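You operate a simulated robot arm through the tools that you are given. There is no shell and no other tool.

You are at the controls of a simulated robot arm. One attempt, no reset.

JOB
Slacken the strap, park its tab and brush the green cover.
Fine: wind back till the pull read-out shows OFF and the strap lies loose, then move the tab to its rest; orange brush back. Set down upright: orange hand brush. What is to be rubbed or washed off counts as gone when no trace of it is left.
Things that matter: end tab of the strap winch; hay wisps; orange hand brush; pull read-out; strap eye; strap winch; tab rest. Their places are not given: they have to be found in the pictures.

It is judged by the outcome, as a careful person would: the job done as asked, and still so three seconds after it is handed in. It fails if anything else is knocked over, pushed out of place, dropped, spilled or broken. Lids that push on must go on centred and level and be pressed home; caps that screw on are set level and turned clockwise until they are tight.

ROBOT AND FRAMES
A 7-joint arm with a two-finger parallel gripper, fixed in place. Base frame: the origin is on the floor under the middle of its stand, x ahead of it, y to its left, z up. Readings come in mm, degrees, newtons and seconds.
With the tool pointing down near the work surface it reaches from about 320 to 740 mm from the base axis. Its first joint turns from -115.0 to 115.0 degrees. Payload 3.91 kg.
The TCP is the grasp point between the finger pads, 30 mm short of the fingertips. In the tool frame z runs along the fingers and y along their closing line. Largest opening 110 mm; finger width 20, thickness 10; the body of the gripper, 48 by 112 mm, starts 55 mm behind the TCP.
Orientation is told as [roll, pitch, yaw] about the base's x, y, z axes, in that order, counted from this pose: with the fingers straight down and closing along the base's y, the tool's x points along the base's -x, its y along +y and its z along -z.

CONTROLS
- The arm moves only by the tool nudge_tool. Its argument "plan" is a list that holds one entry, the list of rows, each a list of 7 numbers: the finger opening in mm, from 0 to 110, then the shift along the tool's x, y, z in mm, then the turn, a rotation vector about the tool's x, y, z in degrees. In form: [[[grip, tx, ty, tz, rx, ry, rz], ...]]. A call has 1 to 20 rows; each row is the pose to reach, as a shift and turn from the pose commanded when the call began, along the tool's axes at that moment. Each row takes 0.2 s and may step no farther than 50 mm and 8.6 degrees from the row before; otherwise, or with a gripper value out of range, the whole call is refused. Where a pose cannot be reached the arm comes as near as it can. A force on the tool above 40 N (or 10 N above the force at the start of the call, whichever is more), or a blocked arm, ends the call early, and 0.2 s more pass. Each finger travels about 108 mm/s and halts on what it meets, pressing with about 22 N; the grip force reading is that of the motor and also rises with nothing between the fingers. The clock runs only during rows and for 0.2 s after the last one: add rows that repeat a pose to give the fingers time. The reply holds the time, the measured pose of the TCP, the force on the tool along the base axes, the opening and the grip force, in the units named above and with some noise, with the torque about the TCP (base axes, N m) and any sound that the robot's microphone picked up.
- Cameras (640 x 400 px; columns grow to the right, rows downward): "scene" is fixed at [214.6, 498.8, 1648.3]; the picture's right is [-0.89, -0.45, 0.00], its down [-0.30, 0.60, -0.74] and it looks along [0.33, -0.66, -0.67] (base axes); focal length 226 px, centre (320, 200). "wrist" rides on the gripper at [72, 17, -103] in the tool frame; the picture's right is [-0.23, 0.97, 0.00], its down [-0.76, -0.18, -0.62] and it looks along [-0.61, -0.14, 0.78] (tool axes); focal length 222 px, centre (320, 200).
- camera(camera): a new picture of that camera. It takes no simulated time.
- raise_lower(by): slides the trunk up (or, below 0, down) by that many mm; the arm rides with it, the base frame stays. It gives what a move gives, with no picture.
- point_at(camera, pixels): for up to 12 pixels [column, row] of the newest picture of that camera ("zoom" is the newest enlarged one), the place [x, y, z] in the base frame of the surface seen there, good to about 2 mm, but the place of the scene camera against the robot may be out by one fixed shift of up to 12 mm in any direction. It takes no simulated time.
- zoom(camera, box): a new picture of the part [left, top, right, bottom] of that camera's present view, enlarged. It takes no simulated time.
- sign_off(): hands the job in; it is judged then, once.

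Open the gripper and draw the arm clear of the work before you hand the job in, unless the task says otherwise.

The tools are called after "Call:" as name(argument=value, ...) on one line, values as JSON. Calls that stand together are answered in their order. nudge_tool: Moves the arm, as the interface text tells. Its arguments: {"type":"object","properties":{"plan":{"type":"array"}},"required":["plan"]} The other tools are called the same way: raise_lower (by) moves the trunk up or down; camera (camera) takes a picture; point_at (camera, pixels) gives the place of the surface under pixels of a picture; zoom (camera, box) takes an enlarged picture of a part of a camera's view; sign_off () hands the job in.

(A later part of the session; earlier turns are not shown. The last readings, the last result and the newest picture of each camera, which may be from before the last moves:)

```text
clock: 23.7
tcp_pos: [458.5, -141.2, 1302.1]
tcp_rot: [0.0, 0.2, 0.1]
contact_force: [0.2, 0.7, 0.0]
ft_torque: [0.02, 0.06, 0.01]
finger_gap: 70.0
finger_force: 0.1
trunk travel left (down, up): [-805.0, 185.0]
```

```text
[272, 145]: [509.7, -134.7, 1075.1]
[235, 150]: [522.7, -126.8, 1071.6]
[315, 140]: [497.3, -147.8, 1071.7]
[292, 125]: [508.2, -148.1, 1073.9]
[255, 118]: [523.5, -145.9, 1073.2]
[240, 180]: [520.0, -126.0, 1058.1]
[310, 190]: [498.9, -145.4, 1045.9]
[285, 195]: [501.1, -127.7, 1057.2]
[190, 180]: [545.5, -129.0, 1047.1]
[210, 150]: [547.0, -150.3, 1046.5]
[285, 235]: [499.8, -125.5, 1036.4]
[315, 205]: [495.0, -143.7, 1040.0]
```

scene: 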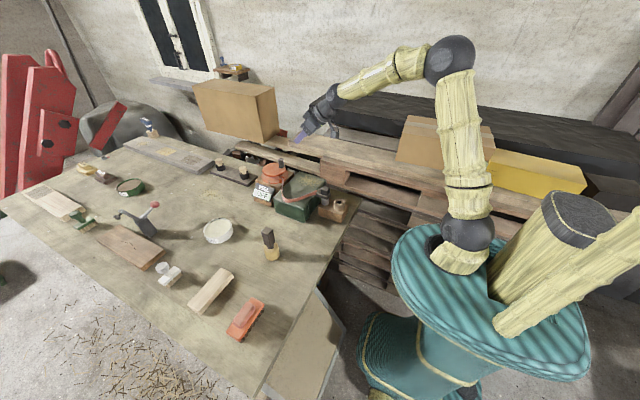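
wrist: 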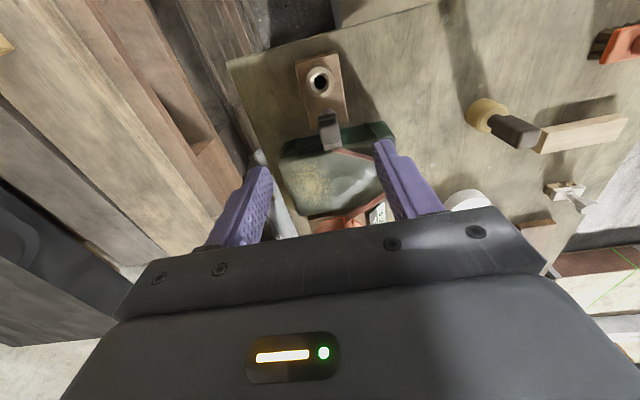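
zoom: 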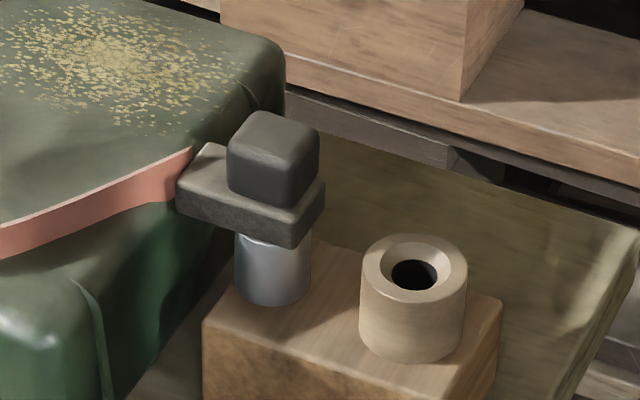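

The eye sleeve's axis comes out about 64 mm in front of the ring's, under the tab block, i.e. near (519.5,-140). I move above the block with the fingers at 60 mm.

Call:
nudge_tool(plan=[[[60, -30, 0.6, 30, 0, 0, 0], [60, -61, 1.2, 65, 0, 0, 0], [60, -61, 1.2, 110, 0, 0, 0], [60, -61, 1.2, 150, 0, 0, 0], [60, -61, 1.2, 150, 0, 0, 0]]])

Call:
camera(camera="wrist")

Call:
zoom(camera="scene", box=[300, 155, 364, 215])

```text
clock: 24.9
tcp_pos: [520.6, -140.6, 1151.2]
tcp_rot: [0.1, 0.2, 0.0]
contact_force: [-0.4, -0.4, -0.3]
ft_torque: [-0.01, -0.01, 0.01]
finger_gap: 59.9
finger_force: 0.1
trunk travel left (down, up): [-805.0, 185.0]
```

```text
taken
```

wrist: 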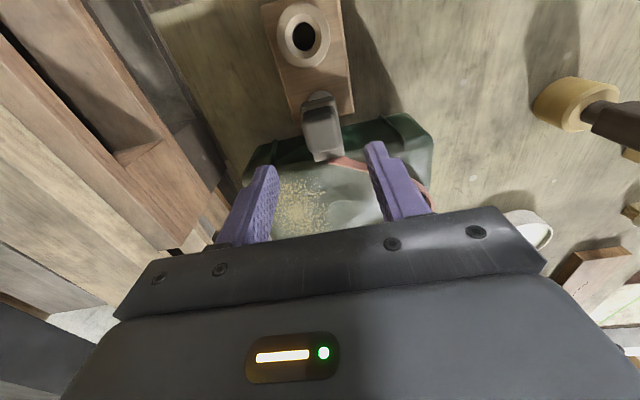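

```text
6.67 times, centred on (332, 185) of scene
```

zoom: 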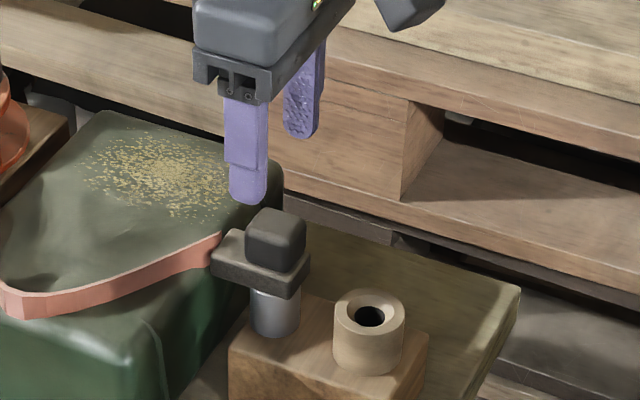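

I take a closer look at the tab and ring from this pose to refine their positions.

Call:
zoom(camera="wrist", box=[240, 0, 400, 170])

```text
2.35 times, centred on (320, 85) of wrist
```

zoom: 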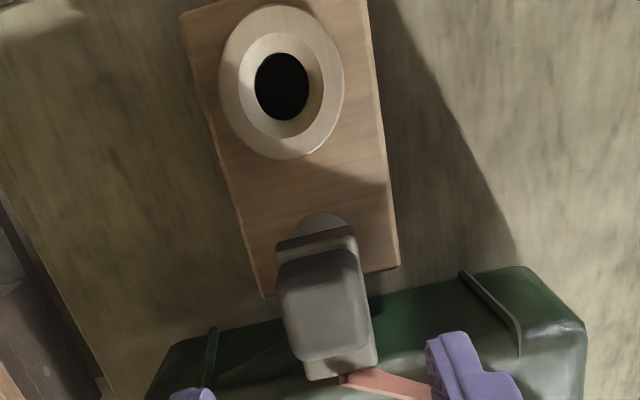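

Call:
point_at(camera="zoom", pixels=[[287, 285], [355, 278], [298, 350], [362, 345], [325, 315], [320, 255], [280, 290], [360, 275], [325, 357], [375, 365], [310, 375], [322, 222]])

Call:
point_at(camera="zoom", pixels=[[281, 40], [281, 128], [225, 88], [338, 80], [285, 10], [290, 154], [262, 85], [300, 85], [282, 60], [282, 112], [245, 55], [320, 120]])

```text
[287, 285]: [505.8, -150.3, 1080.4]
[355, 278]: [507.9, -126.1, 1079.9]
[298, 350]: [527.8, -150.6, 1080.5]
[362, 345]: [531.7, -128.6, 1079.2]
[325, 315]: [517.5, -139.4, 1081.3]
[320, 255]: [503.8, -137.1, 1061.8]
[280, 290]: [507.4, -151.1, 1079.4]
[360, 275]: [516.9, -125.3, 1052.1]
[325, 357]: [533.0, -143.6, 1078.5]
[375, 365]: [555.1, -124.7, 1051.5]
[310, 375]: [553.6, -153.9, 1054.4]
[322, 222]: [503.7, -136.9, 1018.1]
```

```text
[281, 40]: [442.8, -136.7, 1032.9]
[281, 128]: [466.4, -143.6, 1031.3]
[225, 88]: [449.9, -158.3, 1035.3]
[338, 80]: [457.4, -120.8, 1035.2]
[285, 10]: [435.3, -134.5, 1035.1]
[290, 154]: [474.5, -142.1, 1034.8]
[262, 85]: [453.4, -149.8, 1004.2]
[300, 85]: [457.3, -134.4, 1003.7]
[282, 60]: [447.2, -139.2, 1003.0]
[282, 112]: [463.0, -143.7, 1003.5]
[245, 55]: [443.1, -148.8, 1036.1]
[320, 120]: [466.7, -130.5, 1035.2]
```

The block is centred at about (518.5,-138.8), 25 mm wide; the ring hole is at about (455,-140). I lower straight down with tips 3 mm above the tab's plate, then close on the block.

Call:
nudge_tool(plan=[[[60, 2, 1.7, 20, 0, 0, 0], [60, 2, 1.7, 40, 0, 0, 0], [60, 2, 1.7, 55, 0, 0, 0], [60, 2, 1.7, 65, 0, 0, 0], [60, 2, 1.7, 65, 0, 0, 0], [36, 2, 1.7, 65, 0, 0, 0], [20, 2, 1.7, 65, 0, 0, 0], [15, 2, 1.7, 65, 0, 0, 0]]])

Call:
zoom(camera="scene", box=[300, 155, 364, 215])

Call:
camera(camera="wrist")

```text
clock: 26.7
tcp_pos: [519.3, -139.6, 1086.5]
tcp_rot: [-0.1, 0.1, 0.1]
contact_force: [-0.2, -0.3, -0.2]
ft_torque: [-0.04, -0.01, -0.04]
finger_gap: 28.9
finger_force: 22.5
trunk travel left (down, up): [-805.0, 185.0]
```

```text
6.67 times, centred on (332, 185) of scene
```

zoom: 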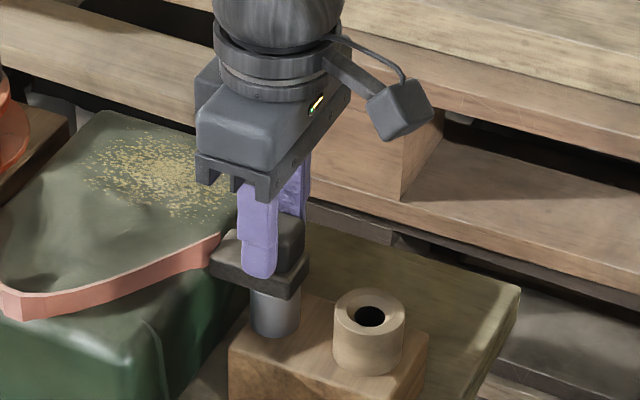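

```text
taken
```

wrist: 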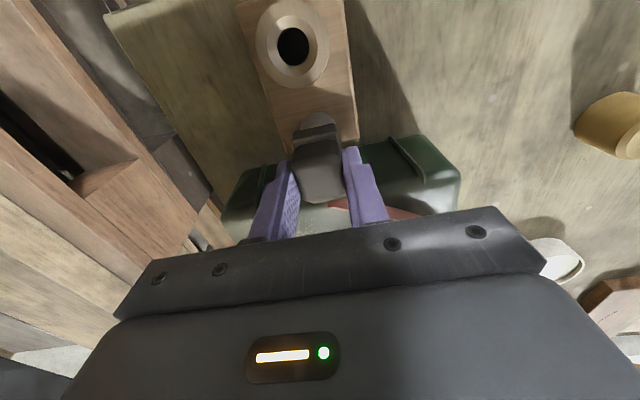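

The fingers stopped at 28.9 mm on the block. I hold a moment to confirm, then lift slowly by 60 mm watching the force.

Call:
nudge_tool(plan=[[[12, 0, 0, 0, 0, 0, 0], [12, 0, 0, 0, 0, 0, 0]]])

```text
clock: 27.3
tcp_pos: [519.6, -139.0, 1087.2]
tcp_rot: [0.0, 0.1, 0.0]
contact_force: [-0.6, -0.7, -0.8]
ft_torque: [-0.07, -0.03, -0.01]
finger_gap: 29.1
finger_force: 22.4
trunk travel left (down, up): [-805.0, 185.0]
```

The grip is steady at 29 mm. I lift 10 mm first and check.

Call:
nudge_tool(plan=[[[12, 0, 0, -3, 0, 0, 0], [12, 0, 0, -6, 0, 0, 0], [12, 0, 0, -10, 0, 0, 0]]])

Call:
zoom(camera="scene", box=[300, 155, 364, 215])

```text
clock: 28.1
tcp_pos: [520.1, -139.5, 1096.9]
tcp_rot: [-0.1, 0.1, 0.0]
contact_force: [-1.4, -1.1, -0.8]
ft_torque: [-0.03, 0.04, 0.0]
finger_gap: 29.3
finger_force: 22.0
trunk travel left (down, up): [-805.0, 185.0]
```

```text
6.67 times, centred on (332, 185) of scene
```

zoom: 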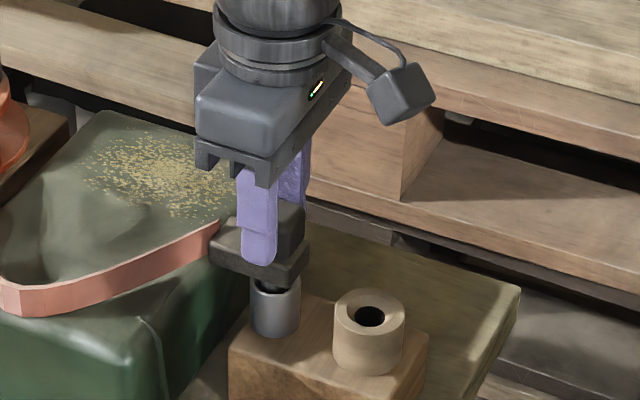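

The tab is rising with its dark pin coming out of the sleeve. I lift 40 mm more.

Call:
nudge_tool(plan=[[[12, 0, 0, -8, 0, 0, 0], [12, 0, 0, -16, 0, 0, 0], [12, 0, 0, -24, 0, 0, 0], [12, 0, 0, -32, 0, 0, 0], [12, 0, 0, -40, 0, 0, 0], [12, 0, 0, -40, 0, 0, 0]]])

Call:
zoom(camera="scene", box=[300, 155, 364, 215])

Call:
camera(camera="wrist")

```text
clock: 29.5
tcp_pos: [519.3, -137.9, 1135.9]
tcp_rot: [0.0, 0.1, 0.0]
contact_force: [-0.4, 0.0, -1.0]
ft_torque: [-0.03, 0.02, 0.04]
finger_gap: 29.2
finger_force: 22.3
trunk travel left (down, up): [-805.0, 185.0]
```

```text
6.67 times, centred on (332, 185) of scene
```

zoom: 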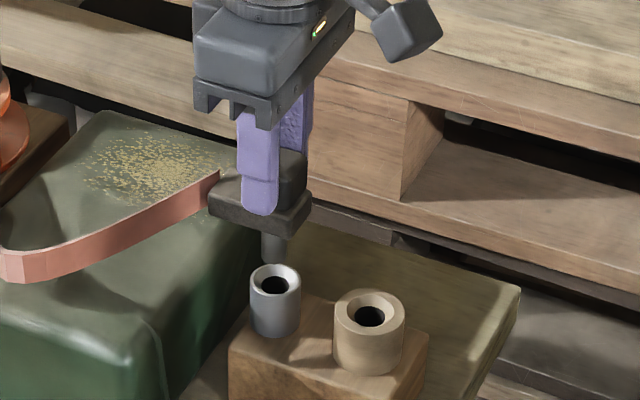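

```text
taken
```

wrist: 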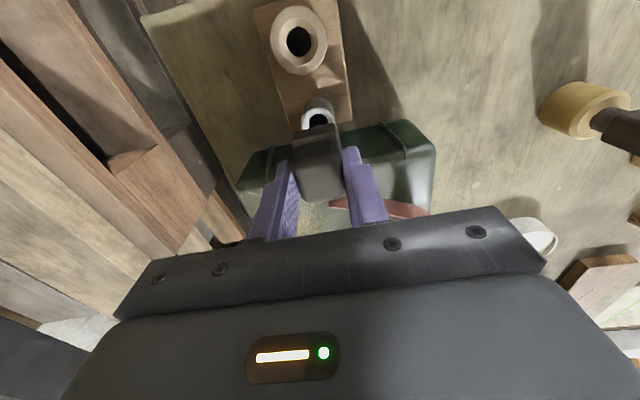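

The pin is clear of the sleeve. I now compare the sleeve's mouth with the ring's mouth to get the exact shift.

Call:
zoom(camera="scene", box=[315, 188, 351, 211])

Call:
zoom(camera="wrist", box=[250, 0, 370, 140])

```text
16.00 times, centred on (333, 200) of scene
```

zoom: 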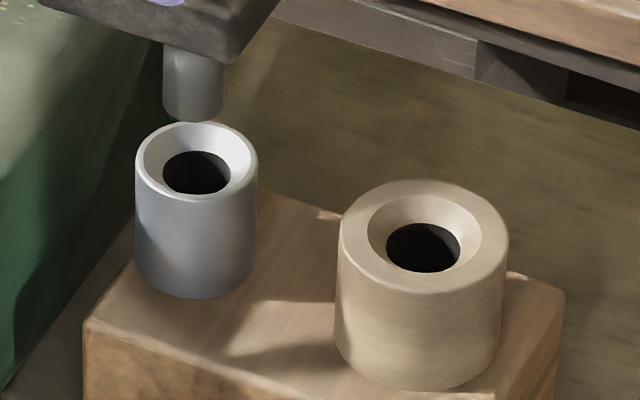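

```text
2.86 times, centred on (310, 70) of wrist
```

zoom: 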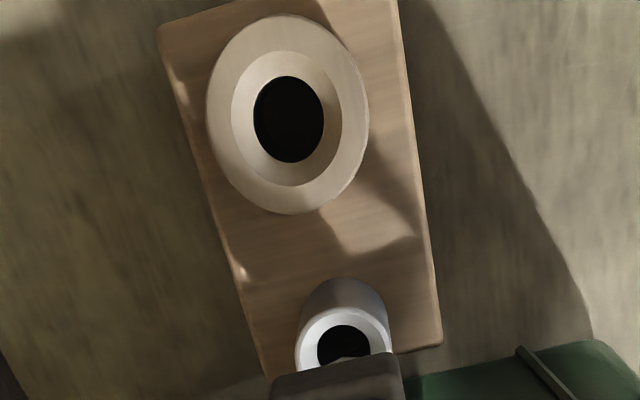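

Call:
point_at(camera="zoom", pixels=[[211, 120], [364, 120], [283, 20], [293, 209], [236, 118], [340, 118], [286, 55], [292, 183], [300, 350], [386, 345], [345, 312], [320, 345]])

Call:
zoom(camera="scene", box=[315, 188, 351, 211])

Call:
point_at(camera="zoom", pixels=[[138, 163], [256, 160], [200, 125], [195, 202], [342, 240], [506, 235], [430, 183], [418, 292], [372, 235], [478, 235], [426, 198], [424, 274]])

Call:
point_at(camera="zoom", pixels=[[193, 118], [166, 100], [220, 105], [193, 90], [150, 160], [245, 160], [197, 133], [200, 195], [232, 55], [100, 20], [190, 65]])

```text
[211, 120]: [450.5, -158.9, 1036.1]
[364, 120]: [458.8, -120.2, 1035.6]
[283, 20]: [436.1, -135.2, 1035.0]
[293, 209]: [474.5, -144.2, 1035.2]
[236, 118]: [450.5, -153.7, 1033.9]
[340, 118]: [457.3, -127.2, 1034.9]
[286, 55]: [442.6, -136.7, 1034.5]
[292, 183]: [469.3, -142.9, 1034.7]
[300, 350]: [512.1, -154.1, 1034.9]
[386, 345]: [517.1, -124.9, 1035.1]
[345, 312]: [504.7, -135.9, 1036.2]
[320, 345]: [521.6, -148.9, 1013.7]
```

```text
16.00 times, centred on (333, 200) of scene
```

zoom: 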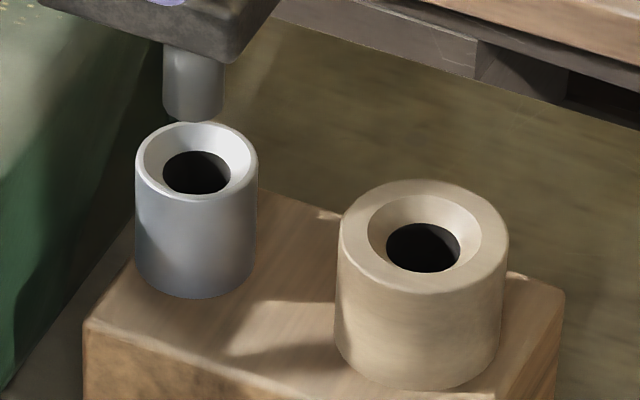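

```text
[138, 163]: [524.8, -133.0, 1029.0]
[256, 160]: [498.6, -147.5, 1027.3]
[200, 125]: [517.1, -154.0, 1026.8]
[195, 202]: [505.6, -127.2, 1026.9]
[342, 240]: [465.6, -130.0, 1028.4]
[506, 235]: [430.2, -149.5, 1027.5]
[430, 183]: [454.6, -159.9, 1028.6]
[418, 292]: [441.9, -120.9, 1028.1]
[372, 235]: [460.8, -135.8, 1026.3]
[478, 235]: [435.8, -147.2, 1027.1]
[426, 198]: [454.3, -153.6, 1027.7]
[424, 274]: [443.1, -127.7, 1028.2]
```

```text
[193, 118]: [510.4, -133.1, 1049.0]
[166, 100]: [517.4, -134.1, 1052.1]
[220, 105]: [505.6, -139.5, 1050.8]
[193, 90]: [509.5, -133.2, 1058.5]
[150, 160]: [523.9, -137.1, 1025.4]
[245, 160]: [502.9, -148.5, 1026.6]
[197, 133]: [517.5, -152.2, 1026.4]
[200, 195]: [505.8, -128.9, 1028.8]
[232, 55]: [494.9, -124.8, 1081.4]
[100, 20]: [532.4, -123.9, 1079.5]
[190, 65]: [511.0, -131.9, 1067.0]
```

Sleeve-to-ring shift is (-63.3, -0.1) mm and both mouths are at the same height (z≈1035). I carry the tab across by that amount and check.

Call:
nudge_tool(plan=[[[12, 12, 0, 0, 0, 0, 0], [12, 25, 0, 0, 0, 0, 0], [12, 38, 0, 0, 0, 0, 0], [12, 51, -0.1, 0, 0, 0, 0], [12, 63.3, -0.1, 0, 0, 0, 0], [12, 63.3, -0.1, 0, 0, 0, 0], [12, 63.3, -0.1, 0, 0, 0, 0]]])

Call:
zoom(camera="scene", box=[315, 180, 363, 210])

Call:
zoom(camera="scene", box=[230, 140, 370, 230])

```text
clock: 31.1
tcp_pos: [455.9, -138.2, 1136.5]
tcp_rot: [0.0, 0.1, 0.0]
contact_force: [-0.4, 0.3, -0.3]
ft_torque: [0.02, -0.01, -0.03]
finger_gap: 29.3
finger_force: 22.0
trunk travel left (down, up): [-805.0, 185.0]
```

```text
13.33 times, centred on (339, 195) of scene
```

zoom: 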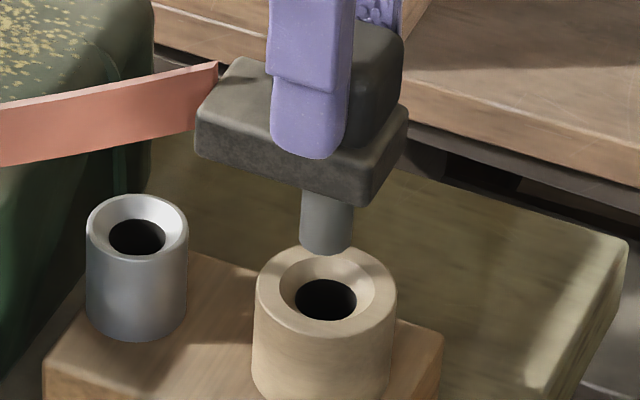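

```text
4.44 times, centred on (300, 185) of scene
```

zoom: 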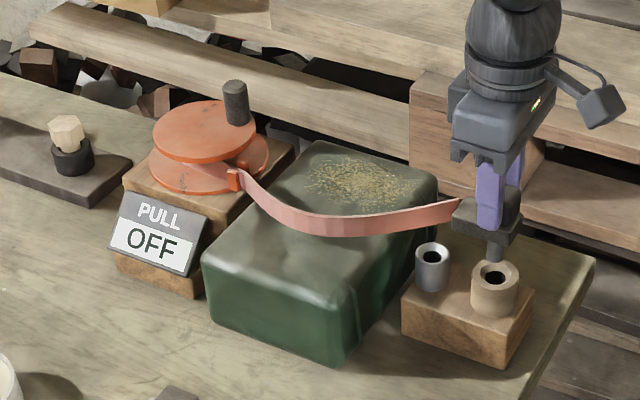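

The pin hangs right above the ring, strap still slack and OFF showing. I lower the tab slowly into the ring.

Call:
nudge_tool(plan=[[[12, 0, 0, 6, 0, 0, 0], [12, 0, 0, 12, 0, 0, 0], [12, 0, 0, 18, 0, 0, 0], [12, 0, 0, 24, 0, 0, 0], [12, 0, 0, 29, 0, 0, 0], [12, 0, 0, 34, 0, 0, 0], [12, 0, 0, 38, 0, 0, 0], [12, 0, 0, 42, 0, 0, 0]]])

Call:
zoom(camera="scene", box=[315, 180, 363, 210])

```text
clock: 32.9
tcp_pos: [456.7, -138.5, 1092.9]
tcp_rot: [-0.1, 0.0, 0.0]
contact_force: [-0.2, -1.7, -0.8]
ft_torque: [-0.12, -0.03, 0.01]
finger_gap: 29.2
finger_force: 22.0
trunk travel left (down, up): [-805.0, 185.0]
```

```text
13.33 times, centred on (339, 195) of scene
```

zoom: 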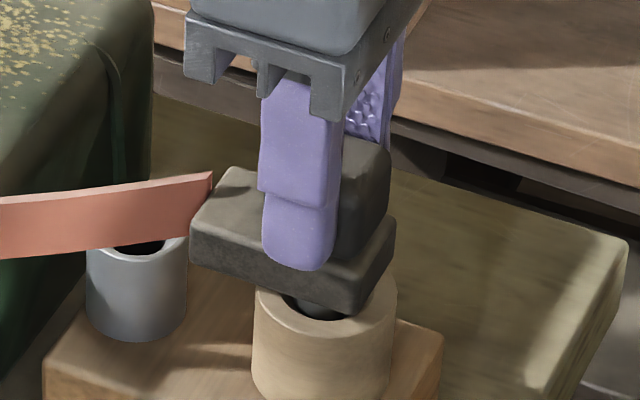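

The pin is entering the ring without resistance. I lower the last 8–9 mm gently until it sits.

Call:
nudge_tool(plan=[[[12, 0, 0, 2, 0, 0, 0], [12, 0, 0, 4, 0, 0, 0], [12, 0, 0, 5.5, 0, 0, 0], [12, 0, 0, 7, 0, 0, 0], [12, 0, 0, 8, 0, 0, 0], [12, 0, 0, 9, 0, 0, 0]]])

Call:
zoom(camera="scene", box=[315, 180, 363, 210])

```text
clock: 34.3
tcp_pos: [455.6, -137.9, 1085.6]
tcp_rot: [0.0, 0.0, 0.1]
contact_force: [-0.7, -2.4, 9.5]
ft_torque: [-0.01, 0.12, 0.01]
finger_gap: 29.4
finger_force: 21.1
trunk travel left (down, up): [-805.0, 185.0]
```

```text
13.33 times, centred on (339, 195) of scene
```

zoom: 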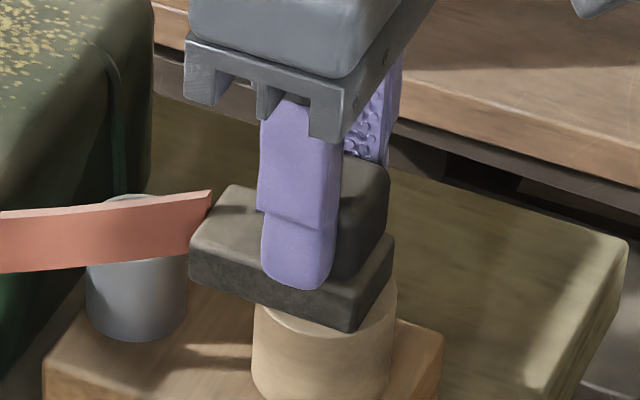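

The tab sits on the ring (9.5 N upward force, plate on the ring's rim). I open the fingers and rise straight up.

Call:
nudge_tool(plan=[[[40, 0, 0, -1, 0, 0, 0], [60, 0, 0, -1, 0, 0, 0], [60, 0, 0, -1, 0, 0, 0], [60, 0, 0, -15, 0, 0, 0], [60, 0, 0, -40, 0, 0, 0], [60, 0, 0, -80, 0, 0, 0], [60, 0, 0, -120, 0, 0, 0], [60, 0, 0, -160, 0, 0, 0], [60, 0, 0, -200, 0, 0, 0]]])

Call:
zoom(camera="scene", box=[230, 140, 370, 230])

Call:
camera(camera="wrist")

```text
clock: 36.3
tcp_pos: [454.2, -138.2, 1285.4]
tcp_rot: [0.0, 0.2, 0.0]
contact_force: [0.0, 0.0, 0.3]
ft_torque: [0.03, 0.0, -0.01]
finger_gap: 60.0
finger_force: 0.0
trunk travel left (down, up): [-805.0, 185.0]
```

```text
4.44 times, centred on (300, 185) of scene
```

zoom: 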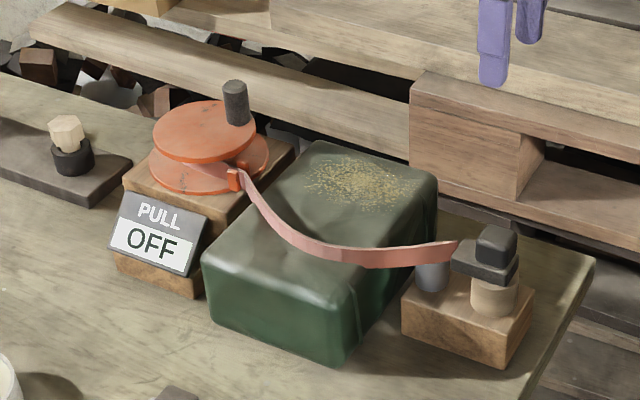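

```text
taken
```

wrist: 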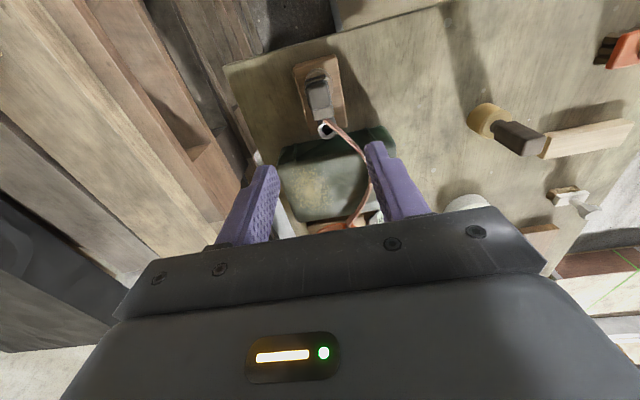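

The tab is parked on its rest, the strap lies loose and OFF shows. Next I move over toward the orange hand brush near (510,370), staying high.

Call:
nudge_tool(plan=[[[80, 1, 45, 0, 0, 0, 0], [80, 2, 90, 0, 0, 0, 0], [80, 3, 135, 0, 0, 0, 0], [80, 4, 180, 0, 0, 0, 0], [80, 5, 225, 0, 0, 0, 0], [80, 7, 270, 0, 0, 0, 0], [80, 9, 315, 0, 0, 0, 0], [80, 11, 360, 0, 0, 0, 0], [80, 13, 405, 0, 0, 0, 0], [80, 15, 450, 0, 0, 0, 0], [80, 15, 490, 0, 0, 0, 0], [80, 15, 490, 0, 0, 0, 0]]])

Call:
camera(camera="wrist")

Call:
camera(camera="scene")

```text
clock: 38.9
tcp_pos: [440.5, 352.3, 1283.5]
tcp_rot: [0.0, 0.0, 0.0]
contact_force: [-0.2, 0.2, -0.7]
ft_torque: [0.02, 0.0, -0.06]
finger_gap: 79.7
finger_force: 0.0
trunk travel left (down, up): [-805.0, 185.0]
```

```text
taken
```

wrist: 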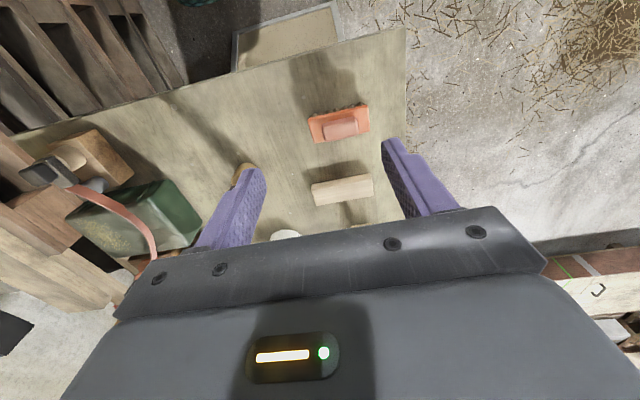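

```text
taken
```

scene: 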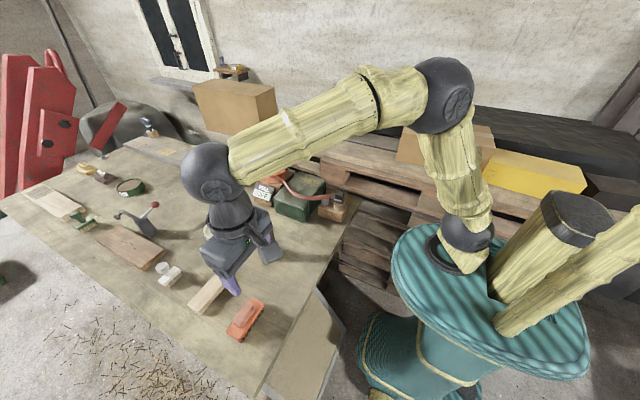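

The orange brush is at wrist (340,122). I enlarge it and measure its handle and plate.

Call:
zoom(camera="wrist", box=[290, 80, 390, 160])

```text
5.00 times, centred on (340, 120) of wrist
```

zoom: 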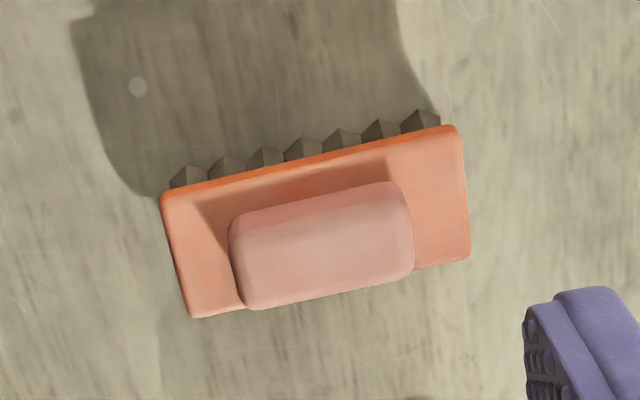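

Call:
point_at(camera="zoom", pixels=[[165, 200], [458, 132], [192, 312], [465, 255], [235, 225], [400, 190], [245, 300], [408, 270], [322, 250], [320, 210], [285, 155], [100, 300]])

Call:
point_at(camera="zoom", pixels=[[180, 182], [420, 120], [240, 240], [400, 215], [250, 285], [402, 262], [430, 160], [200, 290], [440, 240], [190, 220], [312, 225], [330, 290]])

```text
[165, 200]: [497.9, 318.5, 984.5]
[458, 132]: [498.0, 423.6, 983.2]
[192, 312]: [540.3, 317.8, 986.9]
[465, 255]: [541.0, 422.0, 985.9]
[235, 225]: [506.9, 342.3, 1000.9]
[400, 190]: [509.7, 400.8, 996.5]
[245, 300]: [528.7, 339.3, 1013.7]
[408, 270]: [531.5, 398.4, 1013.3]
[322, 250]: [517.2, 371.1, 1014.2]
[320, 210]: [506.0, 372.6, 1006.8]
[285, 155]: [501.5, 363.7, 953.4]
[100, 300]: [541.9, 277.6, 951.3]
```

```text
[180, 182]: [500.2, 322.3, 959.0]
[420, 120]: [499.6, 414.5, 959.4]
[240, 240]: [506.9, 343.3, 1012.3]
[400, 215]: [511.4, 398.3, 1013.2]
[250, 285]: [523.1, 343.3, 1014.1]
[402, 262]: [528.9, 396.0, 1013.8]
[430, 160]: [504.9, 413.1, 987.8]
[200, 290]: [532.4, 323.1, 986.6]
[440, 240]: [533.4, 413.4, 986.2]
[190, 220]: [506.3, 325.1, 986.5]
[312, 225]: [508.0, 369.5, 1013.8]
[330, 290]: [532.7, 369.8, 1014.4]
```

The brush: plate x 498–541, y 318–423 (top z 986), handle x 506–534, y 340–401, top z 1014, long axis along y. I turn the tool 90° so that the fingers close across the handle (along x) and come above it.

Call:
nudge_tool(plan=[[[80, -7.2, 1.6, 10, 0, 0, -8.2], [80, -14.4, 3.3, 20, 0, 0, -16.4], [80, -21.6, 5, 30, 0, 0, -24.6], [80, -28.8, 6.6, 40, 0, 0, -32.8], [80, -36, 8.3, 50, 0, 0, -41], [80, -43.2, 9.9, 60, 0, 0, -49.2], [80, -50.4, 11.6, 70, 0, 0, -57.4], [80, -57.6, 13.2, 80, 0, 0, -65.6], [80, -64.8, 14.9, 90, 0, 0, -73.8], [80, -72, 16.6, 100, 0, 0, -82], [80, -79.5, 18.2, 110, 0, 0, -90], [80, -79.5, 18.2, 130, 0, 0, -90], [80, -79.5, 18.2, 130, 0, 0, -90]]])

Call:
camera(camera="wrist")

Call:
camera(camera="scene")

```text
clock: 41.7
tcp_pos: [519.7, 368.9, 1154.9]
tcp_rot: [0.1, 0.1, 90.1]
contact_force: [-0.1, -0.6, -0.1]
ft_torque: [0.0, 0.01, 0.01]
finger_gap: 79.8
finger_force: 0.1
trunk travel left (down, up): [-805.0, 185.0]
```

```text
taken
```

wrist: 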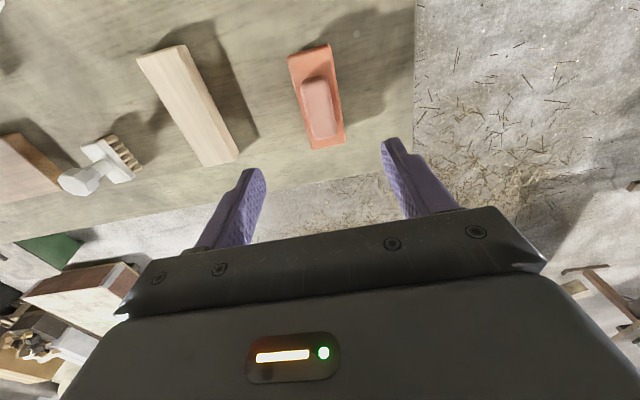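

```text
taken
```

scene: 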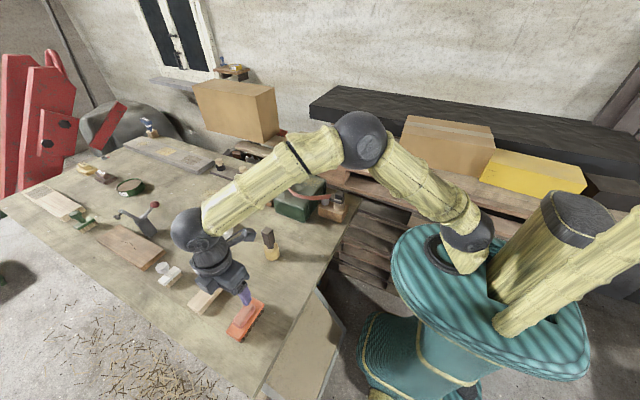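

Yaw is 90° now. I re-measure the handle from this view before descending.

Call:
zoom(camera="wrist", box=[260, 30, 380, 160])

```text
3.08 times, centred on (320, 95) of wrist
```

zoom: 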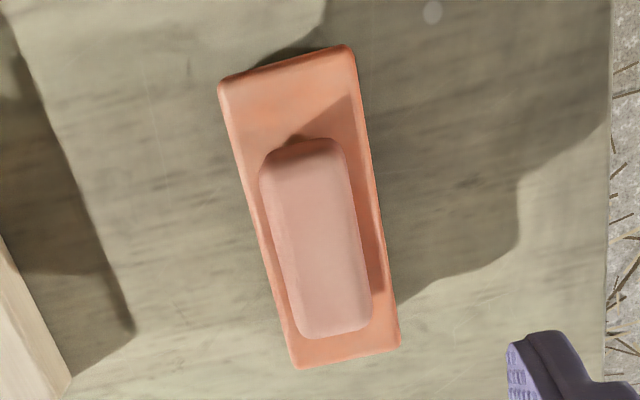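

Call:
point_at(camera="zoom", pixels=[[225, 90], [347, 55], [298, 360], [393, 342], [278, 240], [358, 220], [300, 150], [340, 325], [270, 190], [350, 165], [295, 300], [368, 300]])

```text
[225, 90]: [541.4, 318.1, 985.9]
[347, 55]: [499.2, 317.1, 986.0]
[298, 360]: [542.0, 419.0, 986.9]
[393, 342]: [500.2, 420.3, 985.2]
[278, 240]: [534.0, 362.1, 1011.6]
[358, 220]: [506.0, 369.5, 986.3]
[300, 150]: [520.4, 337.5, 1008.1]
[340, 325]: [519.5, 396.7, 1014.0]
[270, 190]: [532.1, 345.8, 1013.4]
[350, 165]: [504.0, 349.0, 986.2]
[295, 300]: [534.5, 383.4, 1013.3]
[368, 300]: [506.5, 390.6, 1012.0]
```

The handle is centred at (520.5,369.5). I lower to z≈1020.5 (tips 4 mm above the plate) and close on the handle.

Call:
nudge_tool(plan=[[[70, -0.1, -0.8, 35, 0, 0, 0], [70, -0.1, -0.8, 70, 0, 0, 0], [70, -0.1, -0.8, 100, 0, 0, 0], [70, -0.1, -0.8, 120, 0, 0, 0], [70, -0.1, -0.8, 130, 0, 0, 0], [70, -0.1, -0.8, 134.4, 0, 0, 0], [70, -0.1, -0.8, 134.4, 0, 0, 0], [40, -0.1, -0.8, 134.4, 0, 0, 0], [20, -0.1, -0.8, 134.4, 0, 0, 0], [12, -0.1, -0.8, 134.4, 0, 0, 0], [12, -0.1, -0.8, 134.4, 0, 0, 0]]])

Call:
zoom(camera="scene", box=[200, 250, 290, 350])

```text
clock: 44.1
tcp_pos: [521.4, 368.7, 1019.8]
tcp_rot: [0.2, 0.1, 90.0]
contact_force: [0.7, -0.1, -0.9]
ft_torque: [0.05, 0.0, 0.01]
finger_gap: 29.4
finger_force: 21.8
trunk travel left (down, up): [-805.0, 185.0]
```

```text
4.00 times, centred on (245, 300) of scene
```

zoom: 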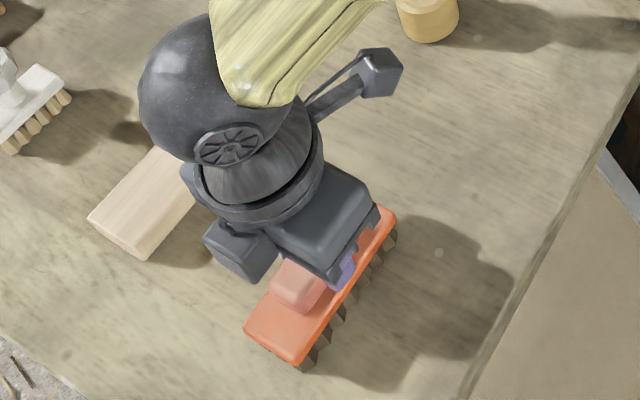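

The handle is held at 29.4 mm; the bristle bottoms are about 70 mm below the TCP. I lift the brush up 180 mm.

Call:
nudge_tool(plan=[[[12, 0, 0, -5, 0, 0, 0], [12, 0, 0, -15, 0, 0, 0], [12, 0, 0, -40, 0, 0, 0], [12, 0, 0, -75, 0, 0, 0], [12, 0, 0, -110, 0, 0, 0], [12, 0, 0, -145, 0, 0, 0], [12, 0, 0, -180, 0, 0, 0], [12, 0, 0, -180, 0, 0, 0]]])

Call:
camera(camera="scene")

Call:
zoom(camera="scene", box=[270, 160, 340, 205])

```text
clock: 45.9
tcp_pos: [524.3, 371.2, 1202.3]
tcp_rot: [0.1, 0.0, 89.9]
contact_force: [-0.4, 1.0, -2.7]
ft_torque: [0.03, 0.02, 0.01]
finger_gap: 29.5
finger_force: 21.9
trunk travel left (down, up): [-805.0, 185.0]
```

```text
taken
```

scene: 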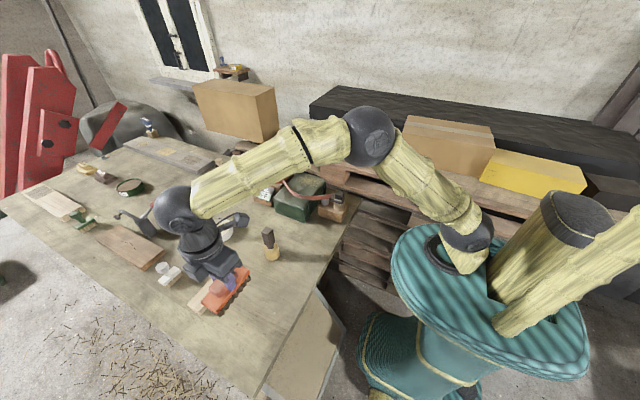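

```text
8.89 times, centred on (305, 182) of scene
```

zoom: 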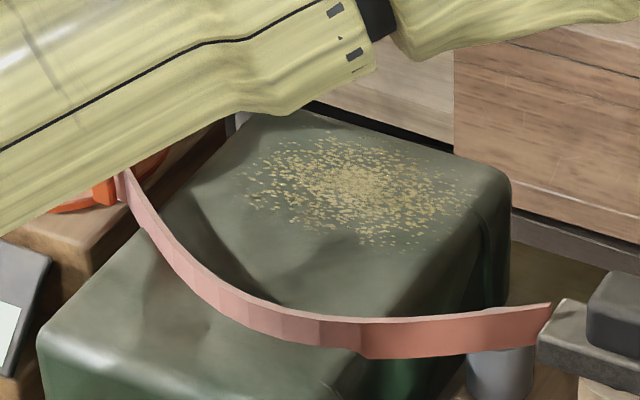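

The hay patch is visible in the zoom from about (245,190) to (475,195), rows 130–250. I measure its extent and the cover's surface.

Call:
point_at(camera="zoom", pixels=[[245, 205], [475, 195], [330, 130], [390, 250], [255, 150], [440, 150], [355, 185], [280, 240], [470, 230], [500, 190], [260, 120], [200, 180]])

Call:
point_at(camera="zoom", pixels=[[400, 300], [300, 270], [450, 260], [220, 290], [330, 320], [480, 320], [180, 240], [130, 180], [490, 250], [400, 200], [300, 180], [230, 240]])

```text
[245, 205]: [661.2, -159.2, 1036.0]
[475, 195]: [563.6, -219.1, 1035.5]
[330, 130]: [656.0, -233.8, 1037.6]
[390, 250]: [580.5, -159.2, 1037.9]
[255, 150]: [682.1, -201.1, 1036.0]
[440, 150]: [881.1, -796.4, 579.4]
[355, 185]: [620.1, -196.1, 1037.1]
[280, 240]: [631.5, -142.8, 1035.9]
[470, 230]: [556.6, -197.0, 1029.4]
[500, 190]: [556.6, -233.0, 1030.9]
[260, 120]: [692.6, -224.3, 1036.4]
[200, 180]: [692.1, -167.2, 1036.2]
```

```text
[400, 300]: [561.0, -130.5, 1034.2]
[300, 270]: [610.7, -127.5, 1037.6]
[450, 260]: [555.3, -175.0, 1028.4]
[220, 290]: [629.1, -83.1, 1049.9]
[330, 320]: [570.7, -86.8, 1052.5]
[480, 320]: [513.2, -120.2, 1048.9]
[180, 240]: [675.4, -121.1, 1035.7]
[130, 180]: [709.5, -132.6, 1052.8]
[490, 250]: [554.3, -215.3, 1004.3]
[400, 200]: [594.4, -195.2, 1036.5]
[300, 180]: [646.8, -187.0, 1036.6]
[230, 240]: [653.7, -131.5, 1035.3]
```

The hay patch in robot coordinates spans roughly x 570–690, y -240…-150, surface z≈1044, clear of the loose strap. I carry the brush high across to above the near edge of the patch.

Call:
nudge_tool(plan=[[[12, 40, -3, 0, 0, 0, 0], [12, 85, -6, 0, 0, 0, 0], [12, 130, -10, 0, 0, 0, 0], [12, 175, -14, 0, 0, 0, 0], [12, 220, -18, 0, 0, 0, 0], [12, 265, -22, 0, 0, 0, 0], [12, 310, -26, 0, 0, 0, 0], [12, 355, -30, 0, 0, 0, 0], [12, 400, -34, 0, 0, 0, 0], [12, 445, -38, 0, 0, 0, 0], [12, 490, -42, 0, 0, 0, 0], [12, 535, -46, 0, 0, 0, 0], [12, 568, -50, 0, 0, 0, 0], [12, 568, -50, 0, 0, 0, 0]]])

Call:
camera(camera="wrist")

Call:
zoom(camera="scene", box=[240, 130, 350, 210])

```text
clock: 48.9
tcp_pos: [571.4, -198.6, 1200.6]
tcp_rot: [0.1, 0.1, 90.0]
contact_force: [0.8, 0.7, -1.4]
ft_torque: [0.01, 0.02, 0.02]
finger_gap: 29.6
finger_force: 21.9
trunk travel left (down, up): [-805.0, 185.0]
```

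```text
taken
```

wrist: 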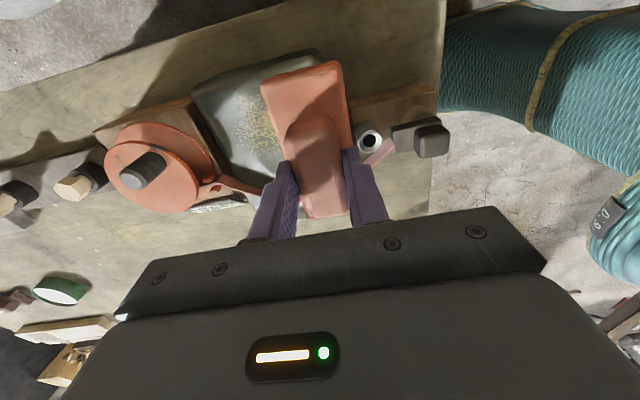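

```text
5.00 times, centred on (295, 170) of scene
```

zoom: 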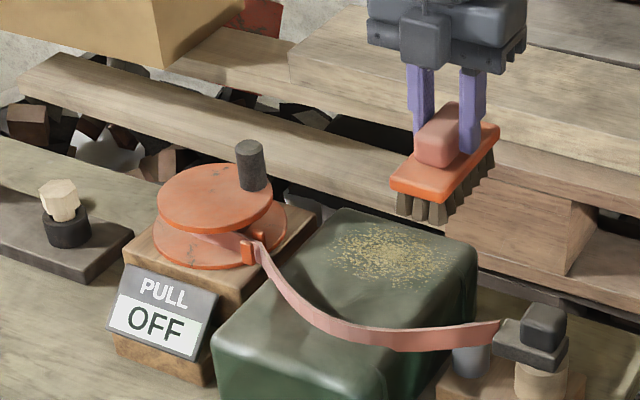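

The brush hangs level over the cover with the hay just beside it. I lower to just above the surface at x≈585.

Call:
nudge_tool(plan=[[[12, 0, -7, 25, 0, 0, 0], [12, 0, -14, 50, 0, 0, 0], [12, 0, -14, 70, 0, 0, 0], [12, 0, -14, 80, 0, 0, 0], [12, 0, -14, 84, 0, 0, 0], [12, 0, -14, 86, 0, 0, 0]]])

Call:
zoom(camera="scene", box=[260, 150, 350, 210])

```text
clock: 50.3
tcp_pos: [586.9, -199.0, 1114.2]
tcp_rot: [0.1, 0.0, 90.0]
contact_force: [0.5, 0.1, -1.4]
ft_torque: [-0.02, -0.01, 0.0]
finger_gap: 29.7
finger_force: 21.8
trunk travel left (down, up): [-805.0, 185.0]
```

```text
6.67 times, centred on (305, 180) of scene
```

zoom: 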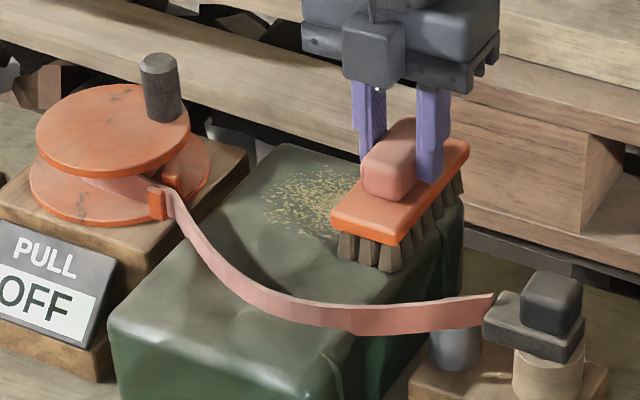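

No contact yet (force -1.4 N, the brush's weight). I lower a few millimetres more in small steps until the force rises.

Call:
nudge_tool(plan=[[[12, 0, 0, 1, 0, 0, 0], [12, 0, 0, 2, 0, 0, 0], [12, 0, 0, 3, 0, 0, 0]]])

```text
clock: 51.1
tcp_pos: [584.8, -197.3, 1112.5]
tcp_rot: [0.0, 0.0, 90.0]
contact_force: [-0.3, 0.0, 8.9]
ft_torque: [0.3, -0.01, -0.06]
finger_gap: 29.3
finger_force: 21.6
trunk travel left (down, up): [-805.0, 185.0]
```

Contact at about 9 N. I now stroke the brush along +x across the patch to x≈690.

Call:
nudge_tool(plan=[[[12, 0, -8, 0, 0, 0, 0], [12, 0, -17, 0, 0, 0, 0], [12, 0, -26, 0, 0, 0, 0], [12, 0, -35, 0, 0, 0, 0], [12, 0, -44, 0, 0, 0, 0], [12, 0, -53, 0, 0, 0, 0], [12, 0, -62, 0, 0, 0, 0], [12, 0, -71, 0, 0, 0, 0], [12, 0, -80, 0, 0, 0, 0], [12, 0, -89, 0, 0, 0, 0], [12, 0, -98, 0, 0, 0, 0], [12, 0, -104, 0, 0, 0, 0]]])

Call:
zoom(camera="scene", box=[260, 150, 350, 210])

```text
clock: 53.7
tcp_pos: [689.1, -196.1, 1112.2]
tcp_rot: [-0.1, 0.0, 90.0]
contact_force: [-2.0, 0.0, 10.3]
ft_torque: [-0.13, 0.0, -0.06]
finger_gap: 29.5
finger_force: 21.7
trunk travel left (down, up): [-805.0, 185.0]
```

```text
6.67 times, centred on (305, 180) of scene
```

zoom: 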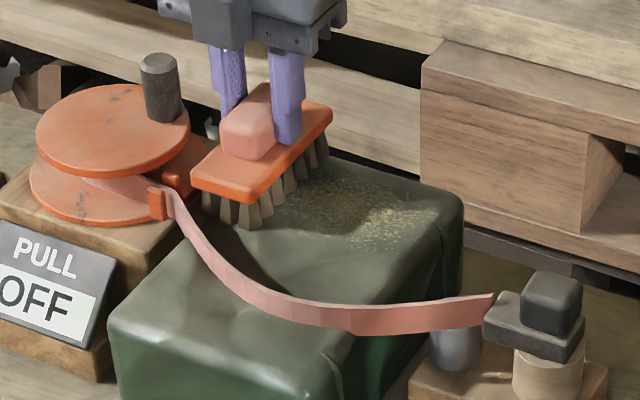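

The wisps have thinned after one stroke. I keep stroking back and forth over the patch.

Call:
nudge_tool(plan=[[[12, 0, 11, 0, 0, 0, 0], [12, 0, 22, 0, 0, 0, 0], [12, 0, 33, 0, 0, 0, 0], [12, 0, 44, 0, 0, 0, 0], [12, 0, 55, 0, 0, 0, 0], [12, 0, 66, 0, 0, 0, 0], [12, 0, 77, 0, 0, 0, 0], [12, 0, 88, 0, 0, 0, 0], [12, 0, 99, 0, 0, 0, 0], [12, 0, 112, 0, 0, 0, 0], [12, 0, 101, 0, 0, 0, 0], [12, 0, 90, 0, 0, 0, 0], [12, 0, 79, 0, 0, 0, 0], [12, 0, 68, 0, 0, 0, 0], [12, 0, 57, 0, 0, 0, 0], [12, 0, 46, 0, 0, 0, 0], [12, 0, 35, 0, 0, 0, 0], [12, 0, 24, 0, 0, 0, 0], [12, 0, 13, 0, 0, 0, 0], [12, 0, 1, 0, 0, 0, 0]]])

Call:
zoom(camera="scene", box=[260, 150, 350, 210])

```text
clock: 57.9
tcp_pos: [687.5, -197.7, 1111.5]
tcp_rot: [0.0, 0.0, 90.0]
contact_force: [-1.2, 0.3, 11.9]
ft_torque: [-0.05, 0.05, -0.04]
finger_gap: 29.4
finger_force: 21.5
trunk travel left (down, up): [-805.0, 185.0]
```

```text
6.67 times, centred on (305, 180) of scene
```

zoom: 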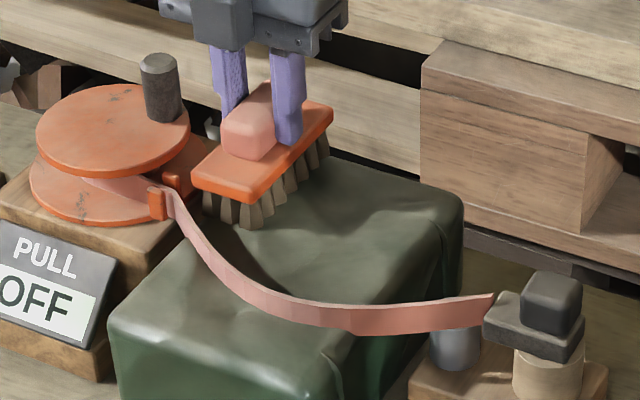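

The visible part is clean. I make one more pass offset toward -y and one offset slightly toward +y to catch the margins.

Call:
nudge_tool(plan=[[[12, 8, 2, 0, 0, 0, 0], [12, 8, 14, 0, 0, 0, 0], [12, 8, 26, 0, 0, 0, 0], [12, 8, 38, 0, 0, 0, 0], [12, 8, 50, 0, 0, 0, 0], [12, 8, 62, 0, 0, 0, 0], [12, 8, 74, 0, 0, 0, 0], [12, 8, 86, 0, 0, 0, 0], [12, 8, 98, 0, 0, 0, 0], [12, 8, 112, 0, 0, 0, 0], [12, -4, 112, 0, 0, 0, 0], [12, -4, 100, 0, 0, 0, 0], [12, -4, 88, 0, 0, 0, 0], [12, -4, 76, 0, 0, 0, 0], [12, -4, 64, 0, 0, 0, 0], [12, -4, 52, 0, 0, 0, 0], [12, -4, 40, 0, 0, 0, 0], [12, -4, 28, 0, 0, 0, 0], [12, -4, 15, 0, 0, 0, 0], [12, -4, 2, 0, 0, 0, 0]]])

Call:
nudge_tool(plan=[[[12, 0, 0, -10, 0, 0, 0], [12, 0, 0, -40, 0, 0, 0], [12, 0, 0, -80, 0, 0, 0], [12, 0, 0, -110, 0, 0, 0], [12, 0, 0, -110, 0, 0, 0]]])

Call:
zoom(camera="scene", box=[260, 150, 350, 210])

Call:
camera(camera="wrist")

```text
clock: 62.1
tcp_pos: [685.3, -193.4, 1112.5]
tcp_rot: [0.1, 0.0, 90.1]
contact_force: [0.3, 0.6, 6.6]
ft_torque: [-0.1, -0.12, 0.03]
finger_gap: 29.4
finger_force: 22.3
trunk travel left (down, up): [-805.0, 185.0]
```

```text
clock: 63.3
tcp_pos: [686.6, -191.6, 1220.3]
tcp_rot: [0.1, 0.0, 90.0]
contact_force: [1.0, -1.4, -0.4]
ft_torque: [-0.05, -0.02, 0.04]
finger_gap: 29.8
finger_force: 22.1
trunk travel left (down, up): [-805.0, 185.0]
```

```text
6.67 times, centred on (305, 180) of scene
```

zoom: 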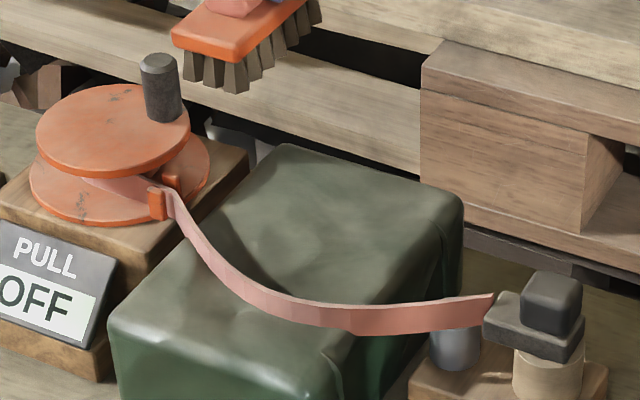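

```text
taken
```

wrist: 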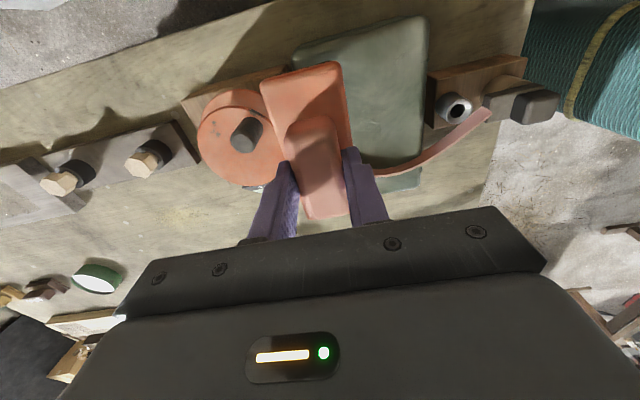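

The cover looks clean in both views. I zoom in closely for any leftover wisps.

Call:
zoom(camera="scene", box=[285, 165, 335, 197])

Call:
zoom(camera="wrist", box=[280, 10, 440, 200])

```text
12.50 times, centred on (310, 181) of scene
```

zoom: 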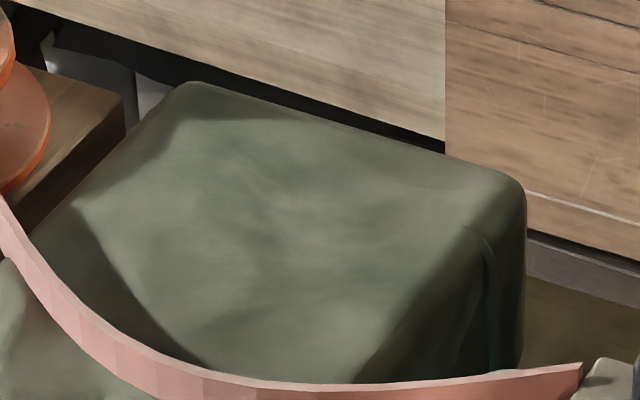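

```text
2.11 times, centred on (360, 105) of wrist
```

zoom: 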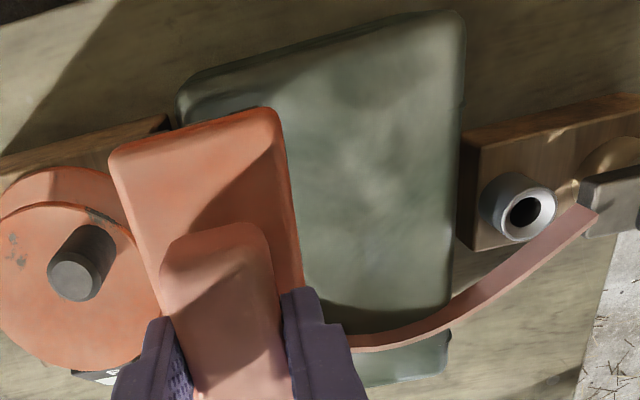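

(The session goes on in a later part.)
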